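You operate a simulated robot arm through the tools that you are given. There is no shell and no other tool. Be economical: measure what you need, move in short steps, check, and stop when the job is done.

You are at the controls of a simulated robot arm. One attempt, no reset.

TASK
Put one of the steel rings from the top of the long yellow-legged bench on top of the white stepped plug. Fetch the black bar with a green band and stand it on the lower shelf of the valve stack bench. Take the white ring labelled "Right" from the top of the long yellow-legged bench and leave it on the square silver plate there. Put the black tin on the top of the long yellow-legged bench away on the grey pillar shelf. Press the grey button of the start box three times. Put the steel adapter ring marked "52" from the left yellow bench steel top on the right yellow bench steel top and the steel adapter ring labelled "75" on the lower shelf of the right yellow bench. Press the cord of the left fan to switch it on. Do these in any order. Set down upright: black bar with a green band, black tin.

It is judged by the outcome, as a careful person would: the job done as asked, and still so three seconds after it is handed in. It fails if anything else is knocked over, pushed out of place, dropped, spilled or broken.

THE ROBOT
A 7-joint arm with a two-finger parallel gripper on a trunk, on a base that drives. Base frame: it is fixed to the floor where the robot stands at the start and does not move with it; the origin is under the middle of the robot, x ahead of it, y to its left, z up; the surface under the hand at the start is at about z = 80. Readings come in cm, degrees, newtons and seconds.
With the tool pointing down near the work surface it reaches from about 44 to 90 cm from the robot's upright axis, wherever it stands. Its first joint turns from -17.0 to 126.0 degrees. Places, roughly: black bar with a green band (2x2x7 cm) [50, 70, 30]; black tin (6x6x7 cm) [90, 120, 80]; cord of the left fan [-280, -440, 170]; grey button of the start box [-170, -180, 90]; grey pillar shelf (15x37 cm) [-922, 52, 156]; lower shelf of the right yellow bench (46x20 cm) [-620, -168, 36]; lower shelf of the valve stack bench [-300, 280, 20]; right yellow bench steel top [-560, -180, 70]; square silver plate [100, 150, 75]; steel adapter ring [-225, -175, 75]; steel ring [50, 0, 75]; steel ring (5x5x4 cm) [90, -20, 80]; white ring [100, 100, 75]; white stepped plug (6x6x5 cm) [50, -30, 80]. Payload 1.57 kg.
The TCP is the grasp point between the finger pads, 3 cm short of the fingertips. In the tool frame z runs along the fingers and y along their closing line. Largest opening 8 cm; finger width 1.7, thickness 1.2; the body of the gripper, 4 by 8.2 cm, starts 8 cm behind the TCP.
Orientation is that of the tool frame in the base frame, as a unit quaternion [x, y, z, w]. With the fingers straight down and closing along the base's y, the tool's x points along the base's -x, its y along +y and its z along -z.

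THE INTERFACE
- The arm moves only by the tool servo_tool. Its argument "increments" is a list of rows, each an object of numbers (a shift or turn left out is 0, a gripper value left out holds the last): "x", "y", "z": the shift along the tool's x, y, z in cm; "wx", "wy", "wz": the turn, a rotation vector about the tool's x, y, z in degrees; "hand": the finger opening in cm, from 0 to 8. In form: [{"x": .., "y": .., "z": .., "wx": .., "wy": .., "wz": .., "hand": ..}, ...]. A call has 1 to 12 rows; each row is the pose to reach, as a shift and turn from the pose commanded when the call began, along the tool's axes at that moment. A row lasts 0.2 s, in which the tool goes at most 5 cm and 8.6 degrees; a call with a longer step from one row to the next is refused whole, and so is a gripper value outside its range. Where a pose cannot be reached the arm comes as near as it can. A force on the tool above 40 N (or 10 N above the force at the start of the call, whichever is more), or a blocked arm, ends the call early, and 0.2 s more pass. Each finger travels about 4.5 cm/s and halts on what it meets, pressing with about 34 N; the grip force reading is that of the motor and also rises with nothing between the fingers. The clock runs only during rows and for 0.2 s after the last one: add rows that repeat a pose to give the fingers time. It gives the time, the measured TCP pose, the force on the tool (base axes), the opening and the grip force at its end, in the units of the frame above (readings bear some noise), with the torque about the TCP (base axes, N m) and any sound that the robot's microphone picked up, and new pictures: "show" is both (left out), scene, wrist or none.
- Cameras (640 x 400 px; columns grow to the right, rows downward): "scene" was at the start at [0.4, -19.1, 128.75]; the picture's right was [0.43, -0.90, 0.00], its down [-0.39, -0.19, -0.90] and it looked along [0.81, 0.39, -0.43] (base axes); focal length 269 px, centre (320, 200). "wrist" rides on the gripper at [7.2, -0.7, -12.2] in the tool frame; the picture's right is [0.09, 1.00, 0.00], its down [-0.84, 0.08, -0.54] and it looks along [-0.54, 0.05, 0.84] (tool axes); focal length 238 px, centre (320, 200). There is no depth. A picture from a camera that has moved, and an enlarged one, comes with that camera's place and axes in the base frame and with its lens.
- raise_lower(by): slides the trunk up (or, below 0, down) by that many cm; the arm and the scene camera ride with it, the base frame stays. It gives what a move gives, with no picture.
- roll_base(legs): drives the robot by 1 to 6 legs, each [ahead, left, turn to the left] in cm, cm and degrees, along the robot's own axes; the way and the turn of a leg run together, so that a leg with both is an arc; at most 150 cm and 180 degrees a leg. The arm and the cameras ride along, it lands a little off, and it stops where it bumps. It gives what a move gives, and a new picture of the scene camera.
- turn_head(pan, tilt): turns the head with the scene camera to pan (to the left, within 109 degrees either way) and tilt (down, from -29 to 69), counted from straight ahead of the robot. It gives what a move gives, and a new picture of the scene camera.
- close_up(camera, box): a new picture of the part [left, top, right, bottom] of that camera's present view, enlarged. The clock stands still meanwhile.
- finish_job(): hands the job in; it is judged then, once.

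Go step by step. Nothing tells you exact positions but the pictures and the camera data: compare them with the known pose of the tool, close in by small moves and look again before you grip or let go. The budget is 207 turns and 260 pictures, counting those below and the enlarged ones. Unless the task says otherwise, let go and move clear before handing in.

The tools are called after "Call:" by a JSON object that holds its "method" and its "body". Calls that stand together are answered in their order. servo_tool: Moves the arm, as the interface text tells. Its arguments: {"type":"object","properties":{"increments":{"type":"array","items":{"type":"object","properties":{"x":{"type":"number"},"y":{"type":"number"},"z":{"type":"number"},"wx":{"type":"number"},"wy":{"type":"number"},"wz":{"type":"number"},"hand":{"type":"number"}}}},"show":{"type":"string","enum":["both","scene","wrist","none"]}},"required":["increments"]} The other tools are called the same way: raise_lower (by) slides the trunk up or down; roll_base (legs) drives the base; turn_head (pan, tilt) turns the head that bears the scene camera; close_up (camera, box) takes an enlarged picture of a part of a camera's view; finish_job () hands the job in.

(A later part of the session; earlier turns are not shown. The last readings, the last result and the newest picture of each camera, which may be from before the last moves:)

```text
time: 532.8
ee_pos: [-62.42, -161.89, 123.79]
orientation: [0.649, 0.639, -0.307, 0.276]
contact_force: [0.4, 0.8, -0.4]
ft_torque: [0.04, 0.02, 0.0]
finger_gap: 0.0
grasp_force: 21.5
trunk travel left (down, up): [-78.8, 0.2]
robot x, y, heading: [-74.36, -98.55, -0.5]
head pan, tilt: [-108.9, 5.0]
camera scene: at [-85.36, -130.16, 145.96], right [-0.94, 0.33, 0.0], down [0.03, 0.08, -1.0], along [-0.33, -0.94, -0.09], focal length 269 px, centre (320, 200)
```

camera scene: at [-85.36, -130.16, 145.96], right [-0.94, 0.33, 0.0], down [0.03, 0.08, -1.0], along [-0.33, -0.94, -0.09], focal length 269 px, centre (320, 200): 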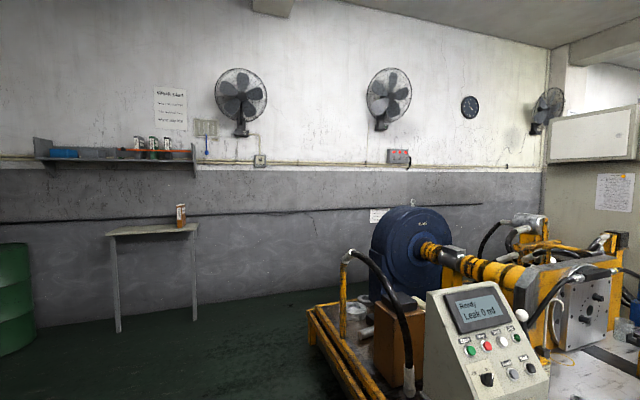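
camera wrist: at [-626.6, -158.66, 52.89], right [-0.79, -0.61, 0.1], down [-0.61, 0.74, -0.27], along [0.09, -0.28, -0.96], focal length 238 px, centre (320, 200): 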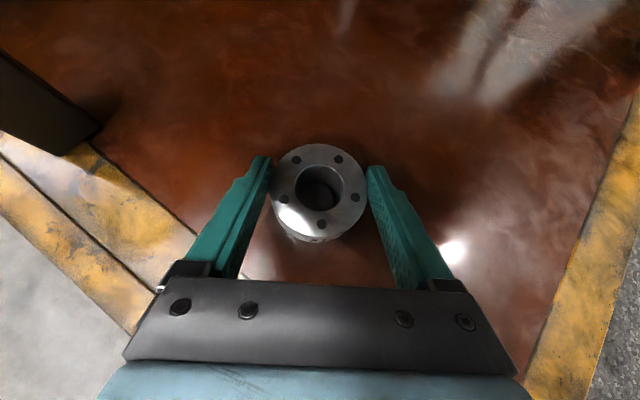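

Call:
{"method": "close_up", "body": {"camera": "scene", "box": [180, 60, 300, 180]}}

Call:
{"method": "close_up", "body": {"camera": "scene", "box": [340, 60, 480, 180]}}

```text
3.33 times, centred on (240, 120) of scene
camera zoom: at [-85.36, -130.16, 145.96], right [-0.94, 0.33, 0.0], down [0.03, 0.08, -1.0], along [-0.33, -0.94, -0.09], focal length 896 px, centre (587, 467)
```

zoom: 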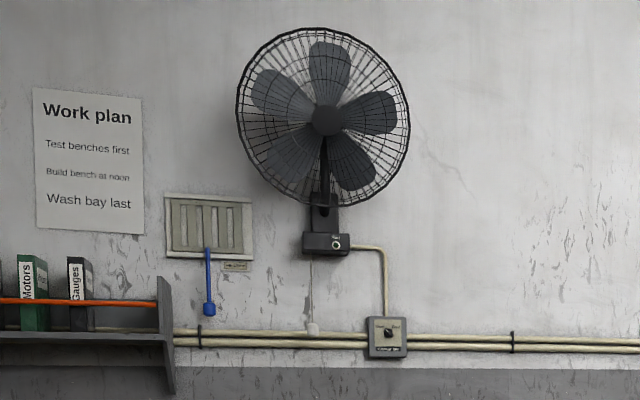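

```text
3.33 times, centred on (410, 120) of scene
camera zoom: at [-85.36, -130.16, 145.96], right [-0.94, 0.33, 0.0], down [0.03, 0.08, -1.0], along [-0.33, -0.94, -0.09], focal length 896 px, centre (20, 467)
```

zoom: 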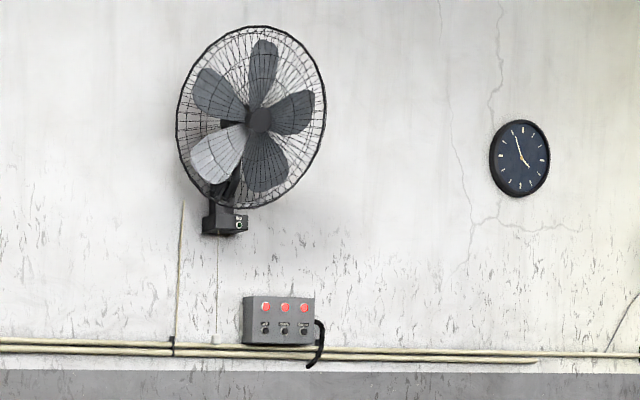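

The cord at about [-276, -440, 165] (matching the given place) hangs behind the left bench. There is a ~95 cm gap between bench back and wall. First sweep the arm forward so I can move there.

Call:
{"method": "servo_tool", "body": {"increments": [{"x": 0.1, "y": 4.5, "z": -0.1, "wx": -3.06, "wz": -2.57}, {"x": 0.4, "y": 8.9, "z": -0.5, "wx": -6.1, "wz": -5.1}, {"x": 0.9, "y": 13.3, "z": -1.1, "wx": -9.2, "wz": -7.7}, {"x": 1.6, "y": 17.6, "z": -1.9, "wx": -12.3, "wz": -10.3}, {"x": 2.5, "y": 21.9, "z": -3, "wx": -15.3, "wz": -12.9}, {"x": 3.5, "y": 26, "z": -4.2, "wx": -18.4, "wz": -15.4}, {"x": 4.8, "y": 30, "z": -5.7, "wx": -21.4, "wz": -18}, {"x": 6.2, "y": 33.9, "z": -7.4, "wx": -24.5, "wz": -20.6}, {"x": 7.8, "y": 37.6, "z": -9.3, "wx": -27.6, "wz": -23.1}, {"x": 9.6, "y": 41.2, "z": -11.5, "wx": -30.6, "wz": -25.7}], "show": "none"}}

Call:
{"method": "servo_tool", "body": {"increments": [{"x": 0.1, "y": 4.5, "z": -0.1, "wx": -3.06, "wz": -2.57}, {"x": 0.4, "y": 8.9, "z": -0.5, "wx": -6.1, "wz": -5.1}, {"x": 0.9, "y": 13.3, "z": -1.1, "wx": -9.2, "wz": -7.7}, {"x": 1.6, "y": 17.6, "z": -1.9, "wx": -12.3, "wz": -10.3}, {"x": 2.5, "y": 21.9, "z": -3, "wx": -15.3, "wz": -12.9}, {"x": 3.5, "y": 26, "z": -4.2, "wx": -18.4, "wz": -15.4}, {"x": 4.8, "y": 30, "z": -5.7, "wx": -21.4, "wz": -18}, {"x": 6.2, "y": 33.9, "z": -7.4, "wx": -24.5, "wz": -20.6}], "show": "none"}}

Call:
{"method": "roll_base", "body": {"legs": [[15, 0, 0], [0, -145, 0], [0, -120, 0]]}}

```text
time: 535.0
ee_pos: [-20.86, -147.68, 122.89]
orientation: [0.397, 0.824, -0.18, 0.362]
contact_force: [-0.6, 0.5, 0.0]
ft_torque: [0.02, 0.02, 0.05]
finger_gap: 0.0
grasp_force: 21.5
trunk travel left (down, up): [-78.8, 0.2]
robot x, y, heading: [-74.35, -98.67, -0.7]
head pan, tilt: [-108.9, 5.0]
```

```text
time: 536.8
ee_pos: [-0.2, -119.51, 122.8]
orientation: [0.158, 0.901, -0.064, 0.399]
contact_force: [0.0, -0.9, 0.4]
ft_torque: [0.03, -0.01, -0.03]
finger_gap: 0.02
grasp_force: 21.3
trunk travel left (down, up): [-78.8, 0.2]
robot x, y, heading: [-74.58, -98.54, -0.3]
head pan, tilt: [-108.9, 5.0]
```

```text
time: 550.8
ee_pos: [6.21, -390.8, 122.8]
orientation: [0.176, 0.897, -0.072, 0.398]
contact_force: [-0.1, -0.8, 0.4]
ft_torque: [0.02, 0.04, 0.0]
finger_gap: 0.03
grasp_force: 20.9
trunk travel left (down, up): [-78.8, 0.2]
robot x, y, heading: [-67.25, -366.58, -2.9]
head pan, tilt: [-108.9, 5.0]
camera scene: at [-79.38, -398.06, 145.97], right [-0.93, 0.37, 0.0], down [0.03, 0.08, -1.0], along [-0.37, -0.93, -0.09], focal length 269 px, centre (320, 200)
```

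scene: 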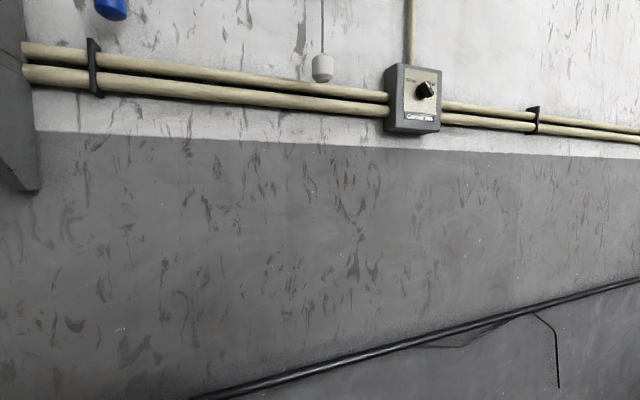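

This is close to the other fan's cord; the wall is at y≈−450. I'll step north and turn to look west along the gap behind the bench.

Call:
{"method": "roll_base", "body": {"legs": [[0, 30, 0], [0, 0, -62]]}}

Call:
{"method": "turn_head", "body": {"pan": -109, "tilt": 22}}

```text
time: 555.6
ee_pos: [-53.03, -412.46, 122.84]
orientation: [0.617, 0.675, -0.268, 0.303]
contact_force: [0.5, 0.1, -0.5]
ft_torque: [0.03, 0.0, -0.01]
finger_gap: 0.02
grasp_force: 21.2
trunk travel left (down, up): [-78.8, 0.2]
robot x, y, heading: [-65.3, -336.43, -65.0]
head pan, tilt: [-108.9, 5.0]
camera scene: at [-98.84, -339.86, 145.97], right [-0.1, 0.99, 0.0], down [0.09, 0.01, -1.0], along [-0.99, -0.1, -0.09], focal length 269 px, centre (320, 200)
```

scene: 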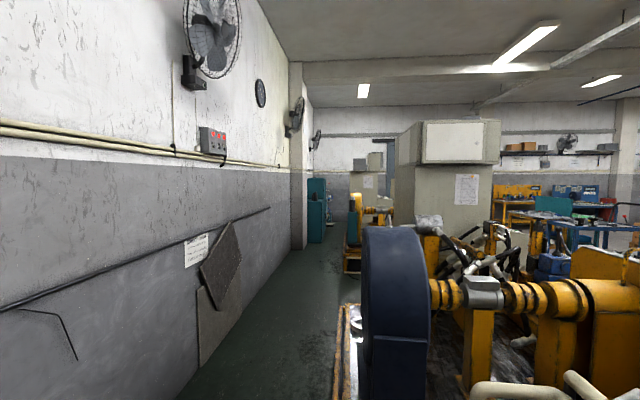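

```text
time: 556.4
ee_pos: [-53.05, -412.55, 122.79]
orientation: [0.617, 0.675, -0.268, 0.303]
contact_force: [0.0, 0.4, -0.4]
ft_torque: [0.02, -0.02, 0.02]
finger_gap: 0.0
grasp_force: 21.2
trunk travel left (down, up): [-78.8, 0.2]
robot x, y, heading: [-65.83, -336.68, -65.2]
head pan, tilt: [-108.9, 22.0]
camera scene: at [-98.93, -339.87, 143.22], right [-0.1, 0.99, 0.0], down [0.37, 0.04, -0.93], along [-0.92, -0.1, -0.37], focal length 269 px, centre (320, 200)
```

scene: 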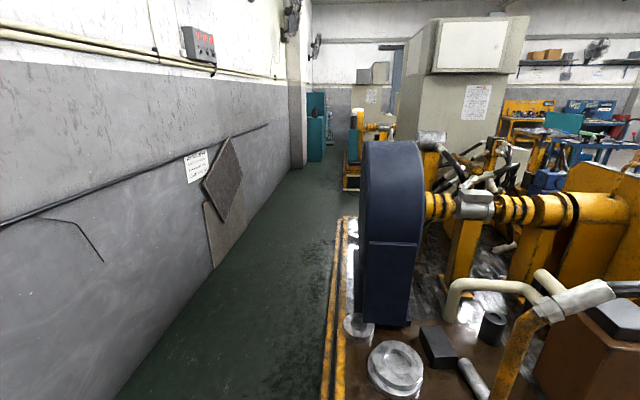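

The gap is clear (bench back y≈−349, wall ≈−450). Turning back to heading 0, then sliding to y≈−395 and reversing in.

Call:
{"method": "roll_base", "body": {"legs": [[0, 0, 65], [0, -57, 0], [-60, 0, 0]]}}

```text
time: 562.2
ee_pos: [8.11, -409.13, 122.81]
orientation: [0.157, 0.901, -0.063, 0.399]
contact_force: [0.6, 1.0, 0.5]
ft_torque: [-0.04, 0.01, -0.04]
finger_gap: 0.0
grasp_force: 21.0
trunk travel left (down, up): [-78.8, 0.2]
robot x, y, heading: [-66.35, -387.99, -0.1]
head pan, tilt: [-108.9, 22.0]
stopped in leg 2: the robot was blocked; the commanded pose is now the measured one
camera scene: at [-76.98, -420.25, 143.22], right [-0.95, 0.32, 0.0], down [0.12, 0.35, -0.93], along [-0.3, -0.88, -0.37], focal length 269 px, centre (320, 200)
```

scene: 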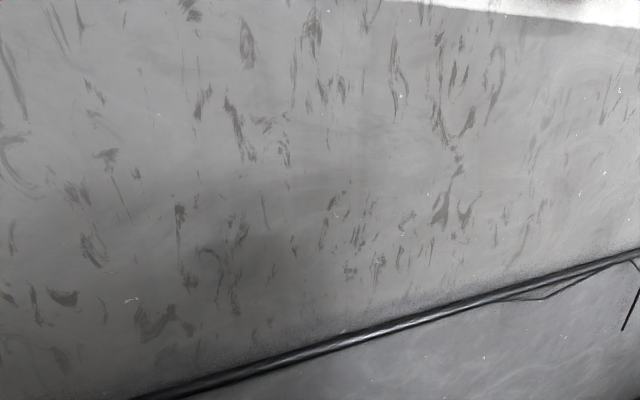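

Blocked slightly—maybe by the small wall table. Easing off and looking.

Call:
{"method": "roll_base", "body": {"legs": [[0, 4, 0]]}}

Call:
{"method": "turn_head", "body": {"pan": -55, "tilt": 35}}

```text
time: 563.1
ee_pos: [8.12, -405.23, 122.91]
orientation: [0.156, 0.901, -0.062, 0.4]
contact_force: [-0.1, 0.3, -0.3]
ft_torque: [0.01, 0.02, 0.01]
finger_gap: 0.03
grasp_force: 21.0
trunk travel left (down, up): [-78.8, 0.2]
robot x, y, heading: [-65.84, -384.37, 0.1]
head pan, tilt: [-108.9, 22.0]
camera scene: at [-76.99, -416.24, 143.2], right [-0.95, 0.32, 0.0], down [0.12, 0.35, -0.93], along [-0.3, -0.88, -0.37], focal length 269 px, centre (320, 200)
```

scene: 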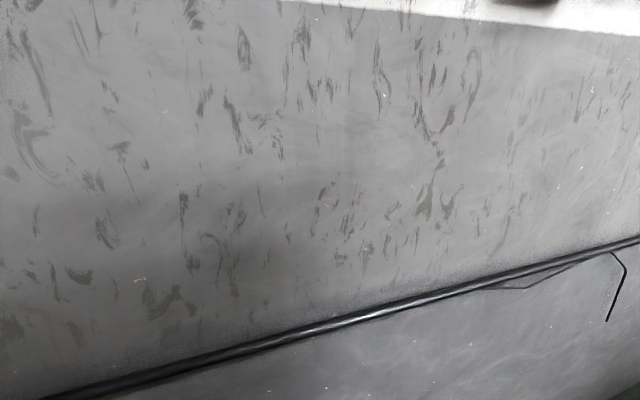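

```text
time: 564.3
ee_pos: [8.11, -405.07, 122.87]
orientation: [0.158, 0.901, -0.064, 0.399]
contact_force: [-1.0, 0.2, -0.6]
ft_torque: [-0.01, 0.02, 0.01]
finger_gap: 0.0
grasp_force: 21.1
trunk travel left (down, up): [-78.8, 0.2]
robot x, y, heading: [-66.13, -384.61, 0.2]
head pan, tilt: [-55.0, 35.0]
camera scene: at [-68.95, -414.65, 141.15], right [-0.82, -0.57, 0.0], down [-0.33, 0.47, -0.82], along [0.47, -0.67, -0.57], focal length 269 px, centre (320, 200)
```

scene: 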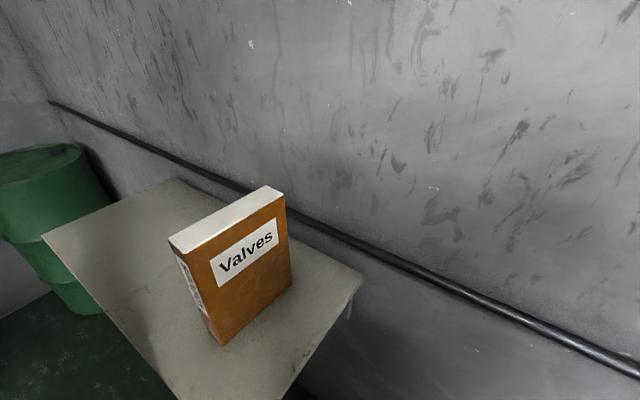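

Table is fine. Reverse past it, then shift right to the middle of the gap and continue back.

Call:
{"method": "roll_base", "body": {"legs": [[-50, 0, 0], [0, -8, 0], [-80, 0, 0]]}}

Call:
{"method": "turn_head", "body": {"pan": -109, "tilt": 0}}

```text
time: 571.9
ee_pos: [-124.72, -412.96, 122.93]
orientation: [0.168, 0.899, -0.069, 0.399]
contact_force: [-0.1, -1.0, -0.1]
ft_torque: [-0.04, 0.04, -0.01]
finger_gap: 0.02
grasp_force: 21.2
trunk travel left (down, up): [-78.8, 0.2]
robot x, y, heading: [-198.57, -390.43, -1.1]
head pan, tilt: [-55.0, 35.0]
camera scene: at [-201.96, -420.58, 141.15], right [-0.83, -0.55, 0.0], down [-0.32, 0.48, -0.82], along [0.45, -0.68, -0.57], focal length 269 px, centre (320, 200)
```

scene: 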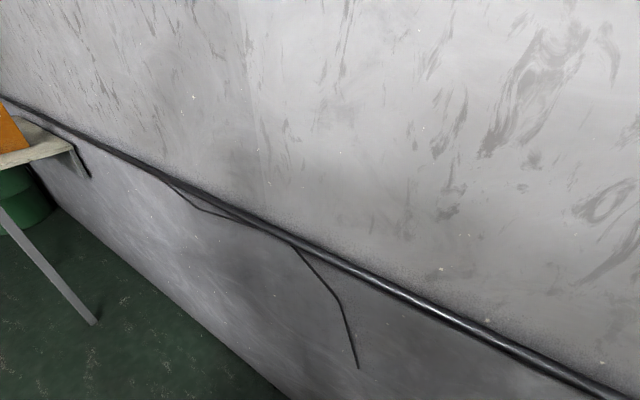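

```text
time: 573.1
ee_pos: [-124.69, -412.93, 122.76]
orientation: [0.169, 0.899, -0.068, 0.398]
contact_force: [-0.7, -0.5, -0.4]
ft_torque: [-0.01, -0.01, -0.03]
finger_gap: 0.04
grasp_force: 20.8
trunk travel left (down, up): [-78.8, 0.2]
robot x, y, heading: [-198.09, -390.37, -1.4]
head pan, tilt: [-108.9, 0.0]
camera scene: at [-209.95, -421.7, 146.76], right [-0.94, 0.34, 0.0], down [0.0, 0.0, -1.0], along [-0.34, -0.94, 0.0], focal length 269 px, centre (320, 200)
```

scene: 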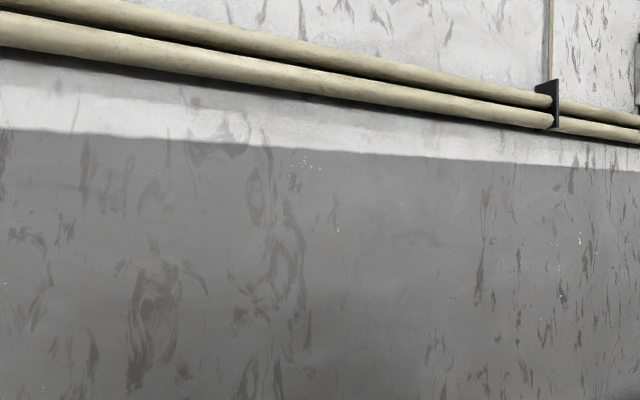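

Call:
{"method": "roll_base", "body": {"legs": [[-66, 0, 1.2]]}}

Call:
{"method": "turn_head", "body": {"pan": -95, "tilt": -20}}

```text
time: 576.8
ee_pos: [-192.27, -411.25, 122.75]
orientation: [0.166, 0.899, -0.068, 0.399]
contact_force: [0.3, -0.1, -0.1]
ft_torque: [0.02, 0.0, 0.07]
finger_gap: 0.0
grasp_force: 21.1
trunk travel left (down, up): [-78.8, 0.2]
robot x, y, heading: [-266.12, -388.99, -0.9]
head pan, tilt: [-108.9, 0.0]
camera scene: at [-277.4, -420.33, 146.76], right [-0.94, 0.34, 0.0], down [0.0, 0.0, -1.0], along [-0.34, -0.94, 0.0], focal length 269 px, centre (320, 200)
```

scene: 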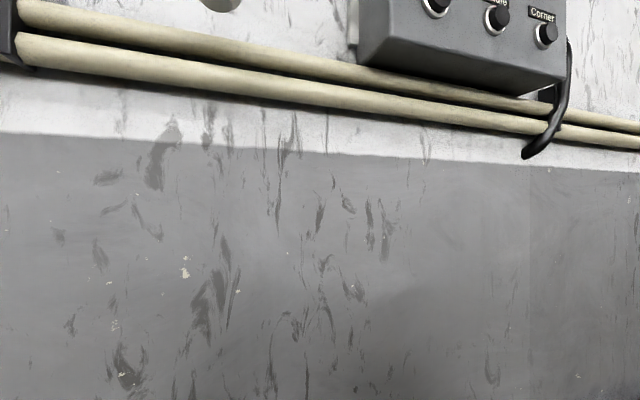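

```text
time: 577.7
ee_pos: [-192.23, -411.13, 122.74]
orientation: [0.166, 0.899, -0.067, 0.399]
contact_force: [0.2, -1.3, -0.2]
ft_torque: [0.03, 0.0, 0.03]
finger_gap: 0.0
grasp_force: 20.9
trunk travel left (down, up): [-78.8, 0.2]
robot x, y, heading: [-266.21, -389.03, -1.2]
head pan, tilt: [-95.0, -20.0]
camera scene: at [-275.14, -419.43, 149.68], right [-0.99, 0.11, 0.0], down [-0.04, -0.34, -0.94], along [-0.1, -0.93, 0.34], focal length 269 px, centre (320, 200)
```

scene: 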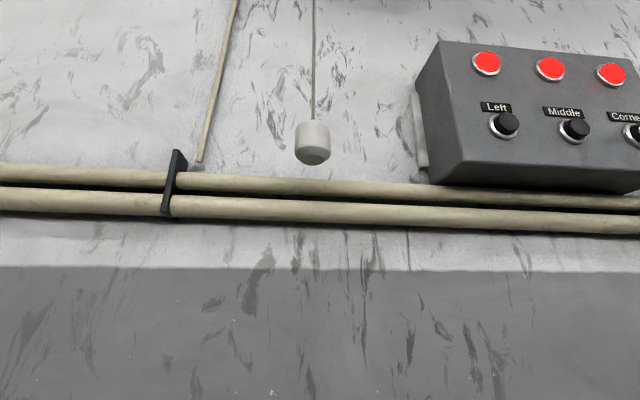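

The knob hangs here, but the nearby box labels fans "Left / Middle / Corner". I'll look closer before acting.

Call:
{"method": "close_up", "body": {"camera": "scene", "box": [400, 30, 640, 190]}}

Call:
{"method": "turn_head", "body": {"pan": -95, "tilt": -29}}

```text
2.50 times, centred on (520, 110) of scene
camera zoom: at [-275.14, -419.43, 149.68], right [-0.99, 0.11, 0.0], down [-0.04, -0.34, -0.94], along [-0.1, -0.93, 0.34], focal length 672 px, centre (-180, 425)
```

zoom: 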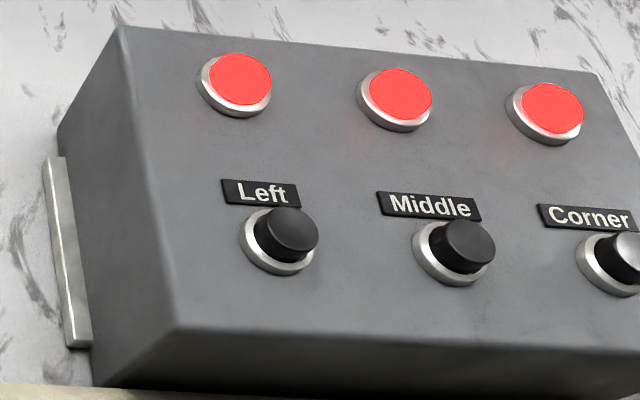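

```text
time: 578.4
ee_pos: [-192.25, -411.22, 122.79]
orientation: [0.167, 0.899, -0.068, 0.399]
contact_force: [-0.4, -1.2, 0.7]
ft_torque: [0.02, 0.02, 0.0]
finger_gap: 0.0
grasp_force: 21.0
trunk travel left (down, up): [-78.8, 0.2]
robot x, y, heading: [-265.89, -388.91, -1.2]
head pan, tilt: [-95.0, -28.6]
camera scene: at [-275.04, -418.53, 150.77], right [-0.99, 0.11, 0.0], down [-0.05, -0.48, -0.88], along [-0.09, -0.87, 0.48], focal length 269 px, centre (320, 200)
```

scene: 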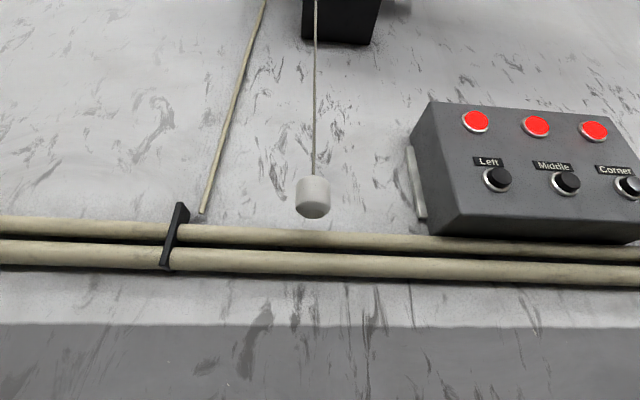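

I'll go for this knob (it matches the given location) and watch which lamp/fan responds. Reposition slightly, then raise and retract the arm.

Call:
{"method": "roll_base", "body": {"legs": [[-12, 5, 1.2]]}}

Call:
{"method": "servo_tool", "body": {"increments": [{"x": -1.2, "z": -4.7}, {"x": -2.4, "z": -9.4}, {"x": -3.6, "z": -14.1}, {"x": -4.8, "z": -18.8}, {"x": -6, "z": -23.5}, {"x": -7.2, "z": -28.2}, {"x": -8.4, "z": -32.9}, {"x": -9.6, "z": -37.6}, {"x": -10.8, "z": -42.3}, {"x": -12, "z": -46.5}], "show": "none"}}

```text
time: 579.7
ee_pos: [-204.01, -404.74, 122.84]
orientation: [0.157, 0.901, -0.064, 0.4]
contact_force: [0.4, -0.2, 0.1]
ft_torque: [-0.01, 0.0, 0.02]
finger_gap: 0.02
grasp_force: 21.7
trunk travel left (down, up): [-78.8, 0.2]
robot x, y, heading: [-278.09, -383.93, 0.2]
head pan, tilt: [-95.0, -28.6]
camera scene: at [-286.63, -413.6, 150.77], right [-1.0, 0.09, 0.0], down [-0.04, -0.48, -0.88], along [-0.07, -0.87, 0.48], focal length 269 px, centre (320, 200)
```

scene: 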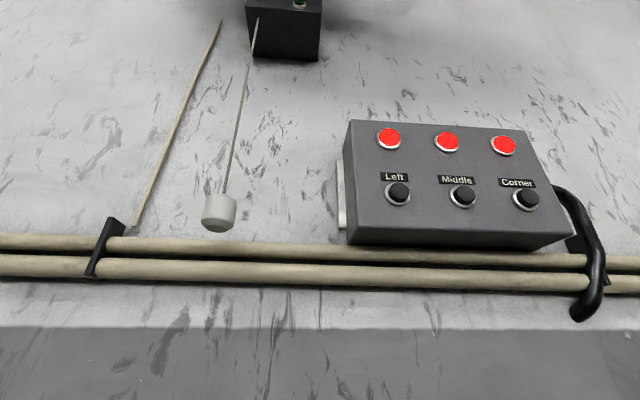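

```text
time: 581.9
ee_pos: [-225.97, -395.33, 164.91]
orientation: [0.156, 0.902, -0.064, 0.398]
contact_force: [0.6, 0.4, -0.2]
ft_torque: [0.0, 0.0, 0.01]
finger_gap: 0.01
grasp_force: 21.5
out of reach, approached as far as the arm can: row 7, 8, 9, 10
trunk travel left (down, up): [-78.8, 0.2]
robot x, y, heading: [-277.99, -383.73, 0.1]
head pan, tilt: [-95.0, -28.6]
```

Knob centre ≈ [-276.8, -443.1, 165]. Sweeping the arm right 60°.

Call:
{"method": "servo_tool", "body": {"increments": [{"x": 0.1, "y": -4.5, "z": -0.2, "wx": 3.83, "wz": 3.2}, {"x": 0.5, "y": -9, "z": -0.6, "wx": 7.66, "wz": 6.4}, {"x": 1.2, "y": -13.5, "z": -1.4, "wx": 11.5, "wz": 9.6}, {"x": 2, "y": -17.8, "z": -2.4, "wx": 15.3, "wz": 12.9}, {"x": 3.2, "y": -22, "z": -3.8, "wx": 19.2, "wz": 16.1}, {"x": 4.5, "y": -26, "z": -5.4, "wx": 23, "wz": 19.3}, {"x": 6, "y": -29.8, "z": -7.2, "wx": 26.8, "wz": 22.5}, {"x": 7.8, "y": -33.4, "z": -9.3, "wx": 30.6, "wz": 25.7}, {"x": 9.8, "y": -36.8, "z": -11.6, "wx": 34.5, "wz": 28.9}, {"x": 12, "y": -39.8, "z": -14.2, "wx": 38.3, "wz": 32.1}, {"x": 14.3, "y": -42.6, "z": -17, "wx": 42.1, "wz": 35.4}, {"x": 16.7, "y": -45, "z": -19.9, "wx": 46, "wz": 38.6}], "show": "both"}}

```text
time: 584.5
ee_pos: [-259.61, -434.97, 170.22]
orientation: [0.58, 0.706, -0.27, 0.304]
contact_force: [0.9, -0.9, 0.2]
ft_torque: [-0.01, 0.01, -0.1]
finger_gap: 0.01
grasp_force: 21.4
out of reach, approached as far as the arm can: row 1, 2, 3, 4, 5, 6, 7, 8, 9, 10, 11, 12
trunk travel left (down, up): [-78.8, 0.2]
robot x, y, heading: [-277.94, -383.72, 0.3]
head pan, tilt: [-95.0, -28.6]
camera scene: at [-286.59, -413.65, 150.76], right [-1.0, 0.09, 0.0], down [-0.04, -0.48, -0.88], along [-0.07, -0.87, 0.48], focal length 269 px, centre (320, 200)
camera wrist: at [-262.75, -421.42, 173.19], right [0.97, 0.24, -0.1], down [0.13, -0.14, 0.98], along [0.22, -0.96, -0.16], focal length 238 px, centre (320, 200)
```

scene: 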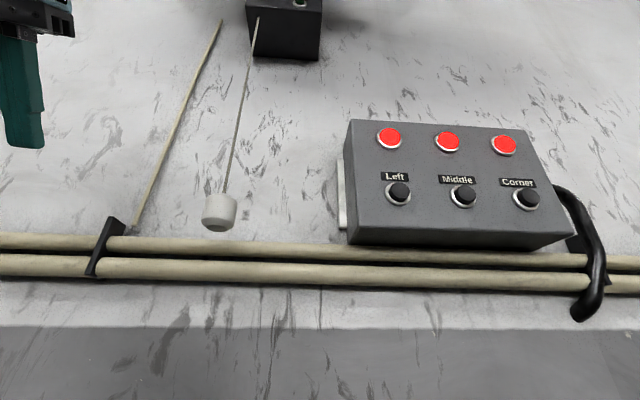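
wrist: 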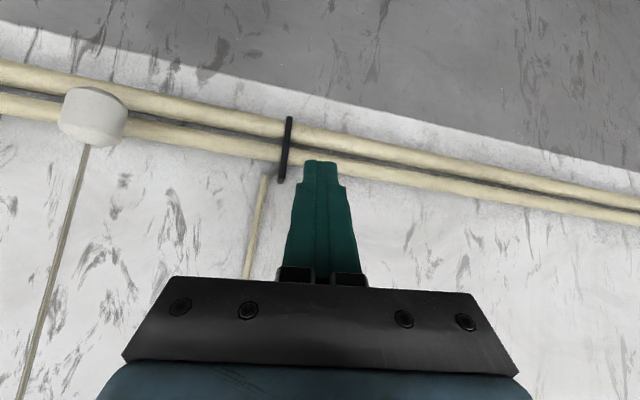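

Call:
{"method": "servo_tool", "body": {"increments": [{"x": 1.5, "y": -3.3, "z": -0.5, "wx": 1.4, "wz": 1.2, "hand": 2}, {"x": 3, "y": -6.6, "z": -1, "wx": 2.8, "wz": 2.4, "hand": 4}, {"x": 4.3, "y": -9.9, "z": -1.5, "wx": 4.2, "wz": 3.6, "hand": 6}, {"x": 5.5, "y": -13.2, "z": -2, "wx": 5.6, "wz": 4.7}, {"x": 6.6, "y": -16.3, "z": -2.2, "wx": 6.9, "wz": 5.8}, {"x": 6.6, "y": -16.3, "z": -2.2, "wx": 6.9, "wz": 5.8}], "show": "wrist"}}

```text
time: 585.9
ee_pos: [-267.86, -436.29, 171.9]
orientation: [0.633, 0.656, -0.298, 0.282]
contact_force: [-0.6, -0.2, -0.3]
ft_torque: [0.02, 0.04, 0.0]
finger_gap: 5.98
grasp_force: 0.0
out of reach, approached as far as the arm can: row 1, 2, 3, 4, 5, 6
trunk travel left (down, up): [-78.8, 0.2]
robot x, y, heading: [-278.54, -384.09, -0.1]
head pan, tilt: [-95.0, -28.6]
camera wrist: at [-268.67, -422.4, 174.65], right [0.99, 0.08, -0.1], down [0.11, -0.15, 0.98], along [0.07, -0.99, -0.15], focal length 238 px, centre (320, 200)
```

wrist: 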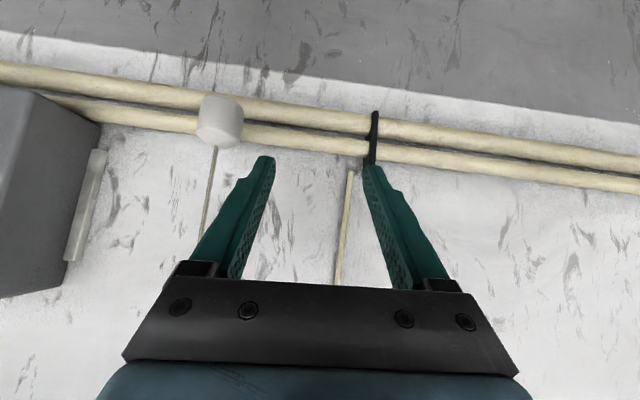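

Call:
{"method": "roll_base", "body": {"legs": [[-9, 0, 0]]}}

Call:
{"method": "raise_lower", "body": {"by": -5.5}}

Call:
{"method": "servo_tool", "body": {"increments": [{"z": 0}], "show": "wrist"}}

```text
time: 587.0
ee_pos: [-276.73, -436.29, 171.84]
orientation: [0.633, 0.656, -0.298, 0.283]
contact_force: [0.4, -1.2, -0.8]
ft_torque: [-0.01, 0.01, -0.04]
finger_gap: 6.01
grasp_force: 0.0
trunk travel left (down, up): [-78.8, 0.2]
robot x, y, heading: [-287.38, -383.51, 0.3]
head pan, tilt: [-95.0, -28.6]
camera scene: at [-295.67, -413.6, 150.77], right [-1.0, 0.09, 0.0], down [-0.04, -0.48, -0.88], along [-0.07, -0.87, 0.48], focal length 269 px, centre (320, 200)
```

scene: 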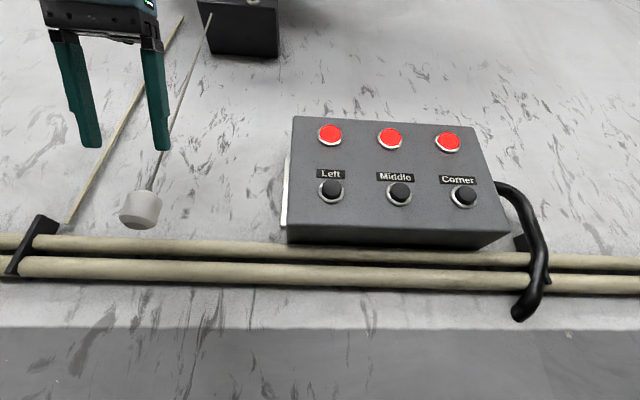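

```text
time: 587.9
ee_pos: [-276.71, -436.31, 166.54]
orientation: [0.632, 0.657, -0.298, 0.284]
contact_force: [0.3, 0.5, -0.5]
ft_torque: [0.03, -0.03, 0.03]
finger_gap: 5.99
grasp_force: 0.0
trunk travel left (down, up): [-73.3, 5.7]
robot x, y, heading: [-287.1, -383.96, 0.1]
head pan, tilt: [-95.0, -28.6]
```

```text
time: 588.3
ee_pos: [-276.85, -436.22, 166.36]
orientation: [0.633, 0.656, -0.299, 0.283]
contact_force: [-0.2, -0.3, -0.1]
ft_torque: [0.0, -0.01, -0.01]
finger_gap: 6.02
grasp_force: 0.1
trunk travel left (down, up): [-73.3, 5.7]
robot x, y, heading: [-287.37, -383.79, 0.3]
head pan, tilt: [-95.0, -28.6]
camera wrist: at [-277.71, -422.43, 169.15], right [0.99, 0.08, -0.1], down [0.11, -0.15, 0.98], along [0.07, -0.99, -0.15], focal length 238 px, centre (320, 200)
```

wrist: 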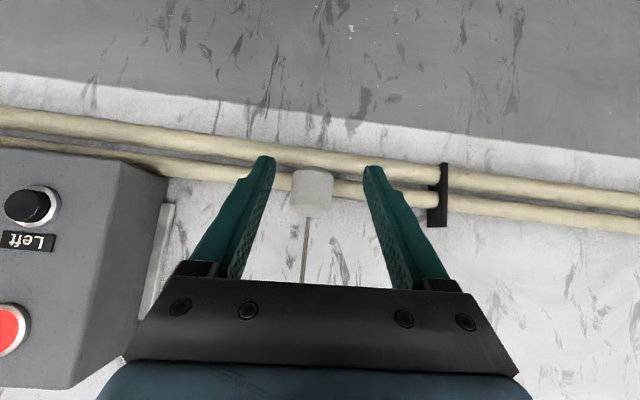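

Knob centred between the fingers. Advance 5 cm.

Call:
{"method": "roll_base", "body": {"legs": [[0, -5, 0]]}}

Call:
{"method": "servo_tool", "body": {"increments": [{"hand": 5}, {"hand": 4}, {"hand": 3}, {"hand": 2.5}, {"hand": 2.5}, {"hand": 2.5}], "show": "wrist"}}

```text
time: 589.2
ee_pos: [-276.89, -441.39, 166.35]
orientation: [0.633, 0.656, -0.299, 0.283]
contact_force: [-0.1, 0.3, -0.1]
ft_torque: [-0.02, -0.02, -0.02]
finger_gap: 6.03
grasp_force: 0.0
trunk travel left (down, up): [-73.3, 5.7]
robot x, y, heading: [-287.35, -389.07, -0.1]
head pan, tilt: [-95.0, -28.6]
camera scene: at [-295.7, -418.74, 145.28], right [-1.0, 0.09, 0.0], down [-0.04, -0.48, -0.88], along [-0.08, -0.87, 0.48], focal length 269 px, centre (320, 200)
```

scene: 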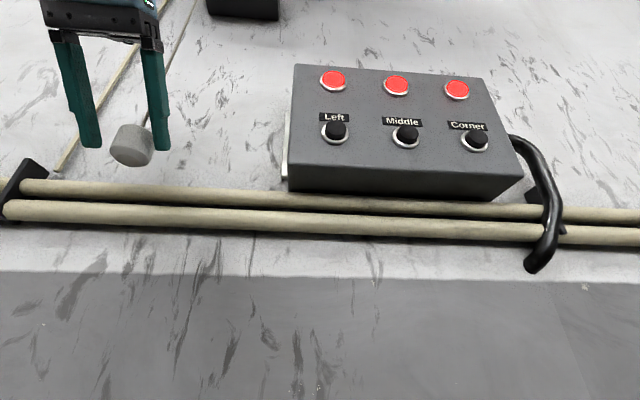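

```text
time: 590.6
ee_pos: [-277.06, -441.47, 166.44]
orientation: [0.634, 0.655, -0.299, 0.283]
contact_force: [-15.0, -1.4, -0.7]
ft_torque: [-0.02, -0.17, -0.39]
finger_gap: 3.62
grasp_force: 42.9
trunk travel left (down, up): [-73.3, 5.7]
robot x, y, heading: [-287.2, -388.99, 0.1]
head pan, tilt: [-95.0, -28.6]
camera wrist: at [-277.96, -427.6, 169.15], right [0.99, 0.08, -0.1], down [0.11, -0.15, 0.98], along [0.06, -0.99, -0.15], focal length 238 px, centre (320, 200)
```

wrist: 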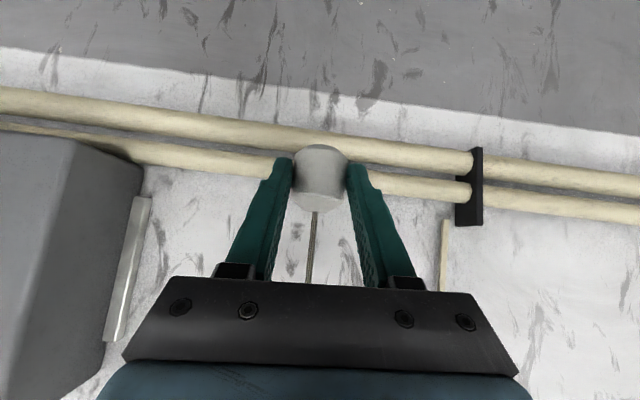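

Knob gripped. Pulling down gently, listening for a click.

Call:
{"method": "raise_lower", "body": {"by": -1}}

```text
time: 591.2
ee_pos: [-277.1, -441.47, 165.47]
orientation: [0.633, 0.655, -0.298, 0.284]
contact_force: [-18.2, -1.7, 2.3]
ft_torque: [-0.04, -0.17, -0.4]
finger_gap: 3.63
grasp_force: 43.2
trunk travel left (down, up): [-72.3, 6.7]
robot x, y, heading: [-287.21, -389.18, 0.3]
head pan, tilt: [-95.0, -28.6]
```

Call:
{"method": "raise_lower", "body": {"by": -1}}

Call:
{"method": "close_up", "body": {"camera": "scene", "box": [280, 40, 520, 190]}}

```text
time: 591.8
ee_pos: [-277.09, -441.45, 164.4]
orientation: [0.634, 0.655, -0.298, 0.283]
contact_force: [-19.3, -2.5, 2.9]
ft_torque: [-0.15, -0.12, -0.47]
finger_gap: 3.62
grasp_force: 43.2
trunk travel left (down, up): [-71.3, 7.7]
robot x, y, heading: [-287.36, -388.8, 0.2]
head pan, tilt: [-95.0, -28.6]
```

```text
2.67 times, centred on (400, 115) of scene
camera zoom: at [-295.87, -418.77, 143.26], right [-1.0, 0.09, 0.0], down [-0.04, -0.48, -0.88], along [-0.08, -0.87, 0.48], focal length 717 px, centre (107, 427)
```

zoom: 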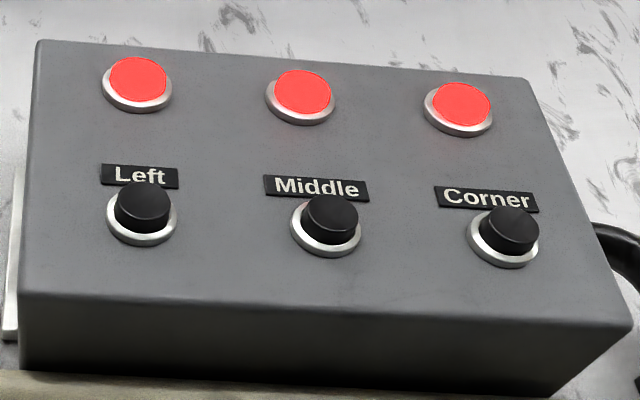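

Call:
{"method": "raise_lower", "body": {"by": -1}}

Call:
{"method": "servo_tool", "body": {"increments": [{"z": 0}], "show": "wrist"}}

```text
time: 592.4
ee_pos: [-277.09, -441.29, 163.67]
orientation: [0.633, 0.654, -0.301, 0.286]
contact_force: [-19.0, -7.3, 26.7]
ft_torque: [-1.52, -0.06, -0.4]
finger_gap: 3.62
grasp_force: 43.0
trunk travel left (down, up): [-70.3, 8.7]
robot x, y, heading: [-287.26, -388.68, 0.2]
head pan, tilt: [-95.0, -28.6]
```

```text
time: 592.8
ee_pos: [-277.1, -441.51, 163.57]
orientation: [0.633, 0.655, -0.299, 0.285]
contact_force: [-19.6, -8.8, 32.7]
ft_torque: [-1.0, -0.01, -0.38]
finger_gap: 3.64
grasp_force: 43.0
trunk travel left (down, up): [-70.3, 8.7]
robot x, y, heading: [-287.3, -389.05, -0.1]
head pan, tilt: [-95.0, -28.6]
camera wrist: at [-277.98, -427.56, 166.26], right [0.99, 0.08, -0.1], down [0.11, -0.14, 0.98], along [0.07, -0.99, -0.15], focal length 238 px, centre (320, 200)
```

wrist: 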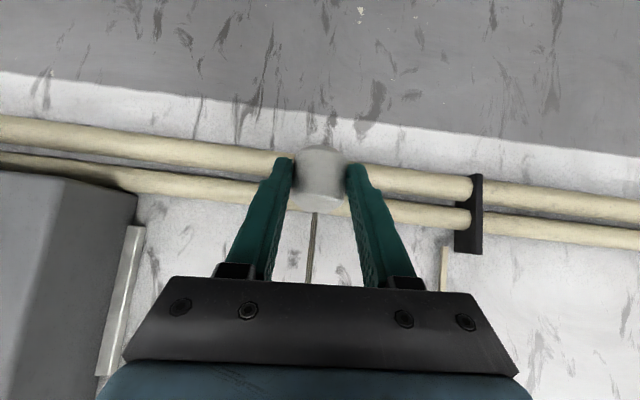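

Call:
{"method": "close_up", "body": {"camera": "scene", "box": [0, 0, 520, 300]}}

```text
1.23 times, centred on (260, 150) of scene
camera zoom: at [-295.88, -418.74, 142.29], right [-1.0, 0.09, 0.0], down [-0.04, -0.48, -0.88], along [-0.08, -0.87, 0.48], focal length 331 px, centre (394, 262)
```

zoom: 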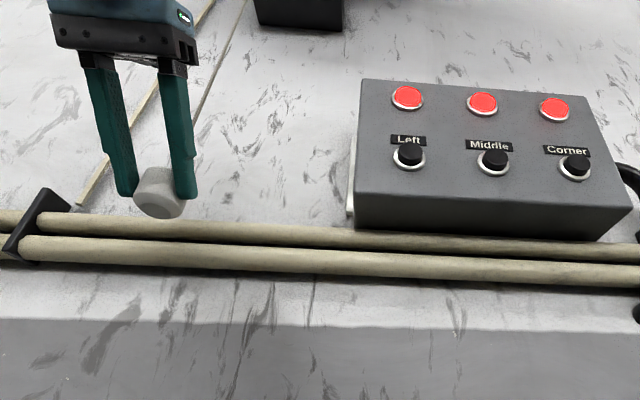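

No click: torque suggests the fingertips rest on the pipe. I'll go back up, regrip with tips 1.4 cm shallower, and pull again.

Call:
{"method": "raise_lower", "body": {"by": 2.8}}

Call:
{"method": "servo_tool", "body": {"increments": [{"hand": 4}, {"hand": 4.5}, {"hand": 5}, {"hand": 5}], "show": "none"}}

Call:
{"method": "roll_base", "body": {"legs": [[0, 1.5, 0]]}}

Call:
{"method": "servo_tool", "body": {"increments": [{"hand": 4}, {"hand": 3}, {"hand": 2.5}, {"hand": 2.5}, {"hand": 2.5}], "show": "wrist"}}

```text
time: 593.5
ee_pos: [-277.15, -441.46, 166.17]
orientation: [0.634, 0.656, -0.297, 0.282]
contact_force: [-20.6, -0.3, 1.2]
ft_torque: [1.28, 0.01, -0.41]
finger_gap: 3.61
grasp_force: 43.8
trunk travel left (down, up): [-73.1, 5.9]
robot x, y, heading: [-287.26, -389.03, 0.1]
head pan, tilt: [-95.0, -28.6]
```

```text
time: 594.5
ee_pos: [-276.74, -441.46, 166.19]
orientation: [0.633, 0.656, -0.298, 0.283]
contact_force: [0.2, -0.2, 0.1]
ft_torque: [0.0, 0.03, 0.02]
finger_gap: 5.01
grasp_force: 0.0
trunk travel left (down, up): [-73.1, 5.9]
robot x, y, heading: [-287.19, -389.65, 0.1]
head pan, tilt: [-95.0, -28.6]
```

```text
time: 595.3
ee_pos: [-276.89, -439.98, 166.17]
orientation: [0.633, 0.655, -0.299, 0.282]
contact_force: [-0.1, 0.0, 0.1]
ft_torque: [0.0, -0.01, 0.01]
finger_gap: 4.98
grasp_force: 0.1
trunk travel left (down, up): [-73.1, 5.9]
robot x, y, heading: [-287.28, -387.16, 0.2]
head pan, tilt: [-95.0, -28.6]
camera scene: at [-295.7, -417.25, 145.07], right [-1.0, 0.09, 0.0], down [-0.04, -0.48, -0.88], along [-0.08, -0.87, 0.48], focal length 269 px, centre (320, 200)
```

scene: 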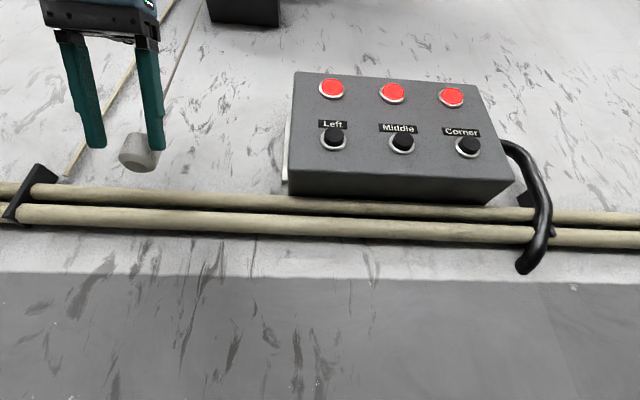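

```text
time: 596.5
ee_pos: [-277.0, -439.94, 166.19]
orientation: [0.633, 0.656, -0.298, 0.283]
contact_force: [-6.6, 3.7, -0.4]
ft_torque: [0.08, 0.09, -0.28]
finger_gap: 3.14
grasp_force: 3.1
trunk travel left (down, up): [-73.1, 5.9]
robot x, y, heading: [-287.43, -387.6, 0.2]
head pan, tilt: [-95.0, -28.6]
camera wrist: at [-277.83, -426.02, 168.96], right [0.99, 0.08, -0.1], down [0.11, -0.15, 0.98], along [0.06, -0.99, -0.15], focal length 238 px, centre (320, 200)
```

wrist: 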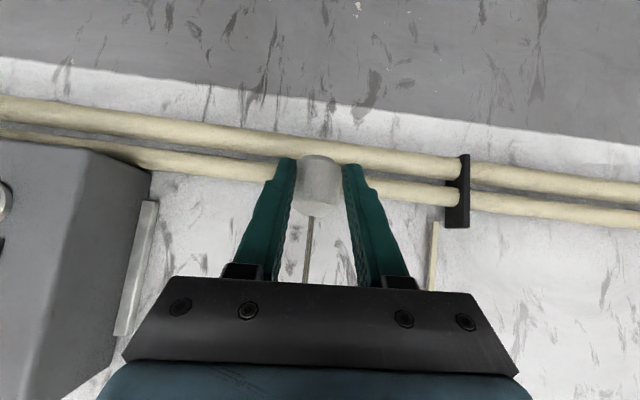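

Call:
{"method": "servo_tool", "body": {"increments": [{"hand": 4}, {"hand": 5}, {"hand": 5}], "show": "none"}}

Call:
{"method": "raise_lower", "body": {"by": 2}}

Call:
{"method": "roll_base", "body": {"legs": [[0, -1.6, 0]]}}

Call:
{"method": "servo_tool", "body": {"increments": [{"hand": 4}, {"hand": 3}, {"hand": 2.5}, {"hand": 2.5}, {"hand": 2.5}], "show": "wrist"}}

```text
time: 597.3
ee_pos: [-276.72, -440.0, 166.18]
orientation: [0.633, 0.656, -0.298, 0.283]
contact_force: [-0.2, -0.4, 0.0]
ft_torque: [-0.01, -0.01, 0.01]
finger_gap: 5.01
grasp_force: 0.0
trunk travel left (down, up): [-73.1, 5.9]
robot x, y, heading: [-287.2, -387.05, 0.1]
head pan, tilt: [-95.0, -28.6]
```

```text
time: 598.0
ee_pos: [-276.81, -439.91, 168.15]
orientation: [0.633, 0.655, -0.299, 0.282]
contact_force: [-0.5, -0.2, 0.0]
ft_torque: [-0.02, 0.0, 0.01]
finger_gap: 5.01
grasp_force: 0.0
trunk travel left (down, up): [-75.2, 3.9]
robot x, y, heading: [-287.49, -387.77, 0.1]
head pan, tilt: [-95.0, -28.6]
```

```text
time: 598.7
ee_pos: [-276.8, -441.54, 168.18]
orientation: [0.633, 0.656, -0.298, 0.283]
contact_force: [0.4, 0.2, -0.4]
ft_torque: [-0.01, 0.0, -0.02]
finger_gap: 5.02
grasp_force: 0.1
trunk travel left (down, up): [-75.2, 3.9]
robot x, y, heading: [-287.5, -389.07, 0.1]
head pan, tilt: [-95.0, -28.6]
camera scene: at [-295.71, -418.83, 147.08], right [-1.0, 0.09, 0.0], down [-0.04, -0.48, -0.88], along [-0.08, -0.87, 0.48], focal length 269 px, centre (320, 200)
```

scene: 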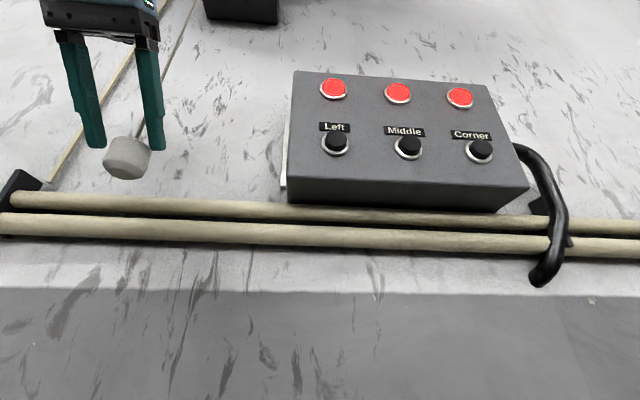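

```text
time: 599.9
ee_pos: [-277.07, -441.54, 168.25]
orientation: [0.633, 0.655, -0.298, 0.284]
contact_force: [-13.8, -1.3, -1.3]
ft_torque: [-0.05, -0.05, -0.36]
finger_gap: 3.66
grasp_force: 43.3
trunk travel left (down, up): [-75.2, 3.9]
robot x, y, heading: [-287.37, -388.7, -0.0]
head pan, tilt: [-95.0, -28.6]
camera wrist: at [-277.96, -427.69, 170.95], right [0.99, 0.08, -0.1], down [0.11, -0.15, 0.98], along [0.06, -0.99, -0.15], focal length 238 px, centre (320, 200)
```

wrist: 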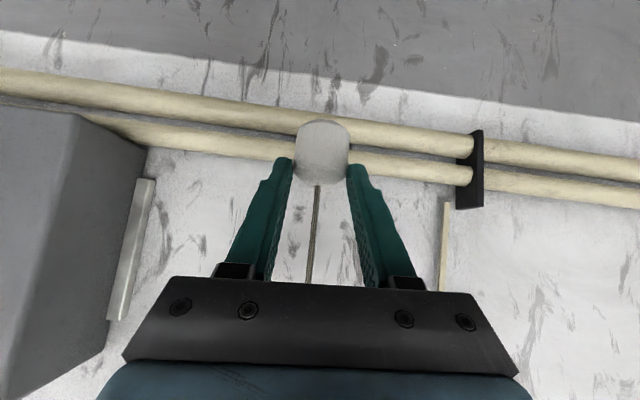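

Gripped higher on the knob. Pulling down again.

Call:
{"method": "raise_lower", "body": {"by": -2.5}}

Call:
{"method": "raise_lower", "body": {"by": -1}}

Call:
{"method": "raise_lower", "body": {"by": -0.7}}

```text
time: 600.6
ee_pos: [-277.16, -441.63, 165.72]
orientation: [0.633, 0.655, -0.299, 0.284]
contact_force: [-17.3, -2.2, 4.7]
ft_torque: [-0.18, -0.01, -0.33]
finger_gap: 3.64
grasp_force: 42.9
trunk travel left (down, up): [-72.6, 6.4]
robot x, y, heading: [-287.22, -388.93, 0.2]
head pan, tilt: [-95.0, -28.6]
```

```text
time: 601.1
ee_pos: [-277.1, -441.56, 165.44]
orientation: [0.632, 0.651, -0.303, 0.291]
contact_force: [-5.7, 0.6, 14.0]
ft_torque: [-1.44, -0.32, -0.19]
finger_gap: 3.65
grasp_force: 43.1
trunk travel left (down, up): [-71.8, 7.2]
robot x, y, heading: [-287.44, -389.31, 0.1]
head pan, tilt: [-95.0, -28.6]
stopped: the force on the tool passed its limit at 41 N (the readings are from after the stop); the commanded pose is now the measured one
```

```text
time: 601.7
ee_pos: [-277.12, -441.38, 164.73]
orientation: [0.632, 0.652, -0.303, 0.29]
contact_force: [-8.2, -0.4, 35.6]
ft_torque: [-1.07, -0.31, -0.19]
finger_gap: 3.64
grasp_force: 43.0
trunk travel left (down, up): [-71.1, 7.9]
robot x, y, heading: [-287.26, -388.96, 0.1]
head pan, tilt: [-95.0, -28.6]
```

Call:
{"method": "raise_lower", "body": {"by": 3}}

Call:
{"method": "servo_tool", "body": {"increments": [{"hand": 4}, {"hand": 5}, {"hand": 5.5}, {"hand": 5.5}], "show": "scene"}}

```text
time: 602.4
ee_pos: [-277.11, -441.44, 167.47]
orientation: [0.633, 0.654, -0.301, 0.286]
contact_force: [-12.1, 9.1, 0.9]
ft_torque: [1.37, -0.2, -0.23]
finger_gap: 3.62
grasp_force: 43.0
trunk travel left (down, up): [-74.1, 4.9]
robot x, y, heading: [-287.41, -389.05, -0.1]
head pan, tilt: [-95.0, -28.6]
```

```text
time: 603.4
ee_pos: [-276.85, -441.58, 167.58]
orientation: [0.632, 0.654, -0.302, 0.288]
contact_force: [-0.4, -0.5, 0.4]
ft_torque: [0.01, 0.0, -0.01]
finger_gap: 5.51
grasp_force: 0.0
trunk travel left (down, up): [-74.1, 4.9]
robot x, y, heading: [-287.08, -389.1, -0.0]
head pan, tilt: [-95.0, -28.6]
camera scene: at [-295.71, -418.85, 146.04], right [-1.0, 0.09, 0.0], down [-0.04, -0.48, -0.88], along [-0.08, -0.87, 0.48], focal length 269 px, centre (320, 200)
```

scene: 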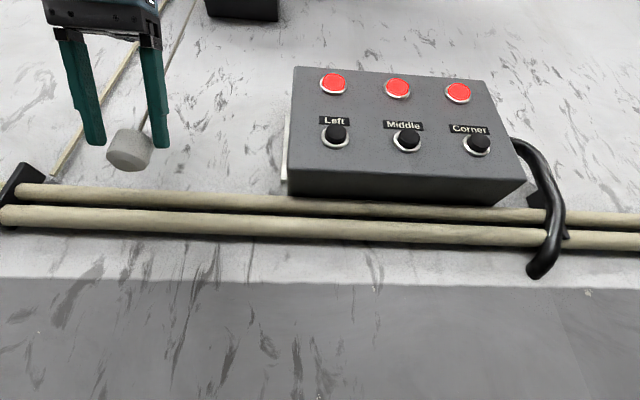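

No response from this knob (it hits its end stop silently, lamps unchanged). The "Left" fan per the panel is the eastmost one, whose cord hangs at about x=−99; I'll drive there and test it.

Call:
{"method": "roll_base", "body": {"legs": [[0, 5, 0], [150, 0, 0], [16, 0, 0]]}}

Call:
{"method": "servo_tool", "body": {"increments": [{"z": 0}], "show": "wrist"}}

```text
time: 612.3
ee_pos: [-113.89, -438.0, 167.43]
orientation: [0.637, 0.648, -0.304, 0.285]
contact_force: [-0.8, 0.3, 0.0]
ft_torque: [-0.01, -0.02, -0.01]
finger_gap: 5.49
grasp_force: 0.1
trunk travel left (down, up): [-74.1, 4.9]
robot x, y, heading: [-123.38, -385.63, -1.1]
head pan, tilt: [-95.0, -28.6]
camera scene: at [-132.27, -415.06, 146.04], right [-0.99, 0.1, 0.0], down [-0.05, -0.48, -0.88], along [-0.09, -0.87, 0.48], focal length 269 px, centre (320, 200)
```

scene: 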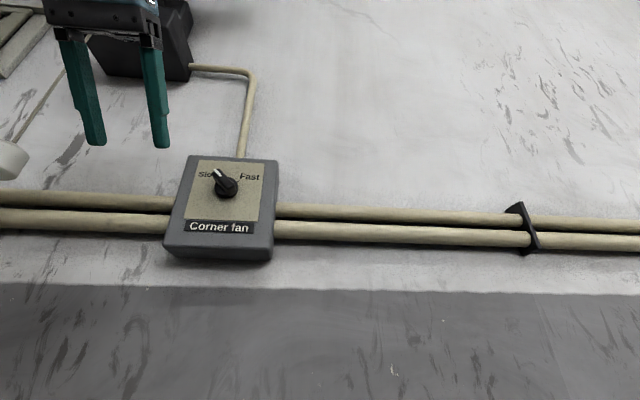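

```text
time: 612.7
ee_pos: [-113.79, -438.12, 167.51]
orientation: [0.637, 0.648, -0.304, 0.285]
contact_force: [-0.2, -0.8, 0.6]
ft_torque: [0.01, -0.01, -0.04]
finger_gap: 5.51
grasp_force: 0.0
trunk travel left (down, up): [-74.1, 4.9]
robot x, y, heading: [-123.19, -385.43, -1.0]
head pan, tilt: [-95.0, -28.6]
camera wrist: at [-114.48, -424.2, 170.09], right [0.99, 0.06, -0.1], down [0.11, -0.14, 0.98], along [0.05, -0.99, -0.14], focal length 238 px, centre (320, 200)
```

wrist: 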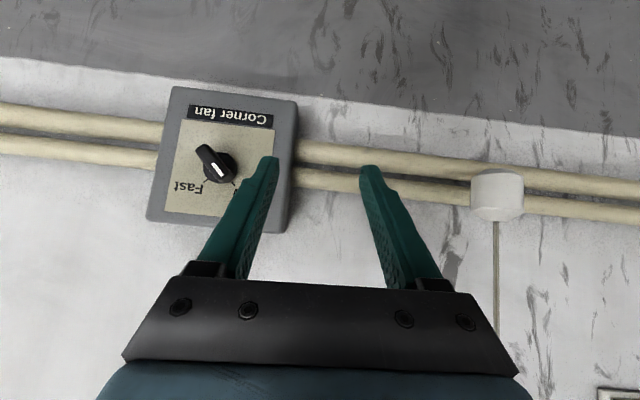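

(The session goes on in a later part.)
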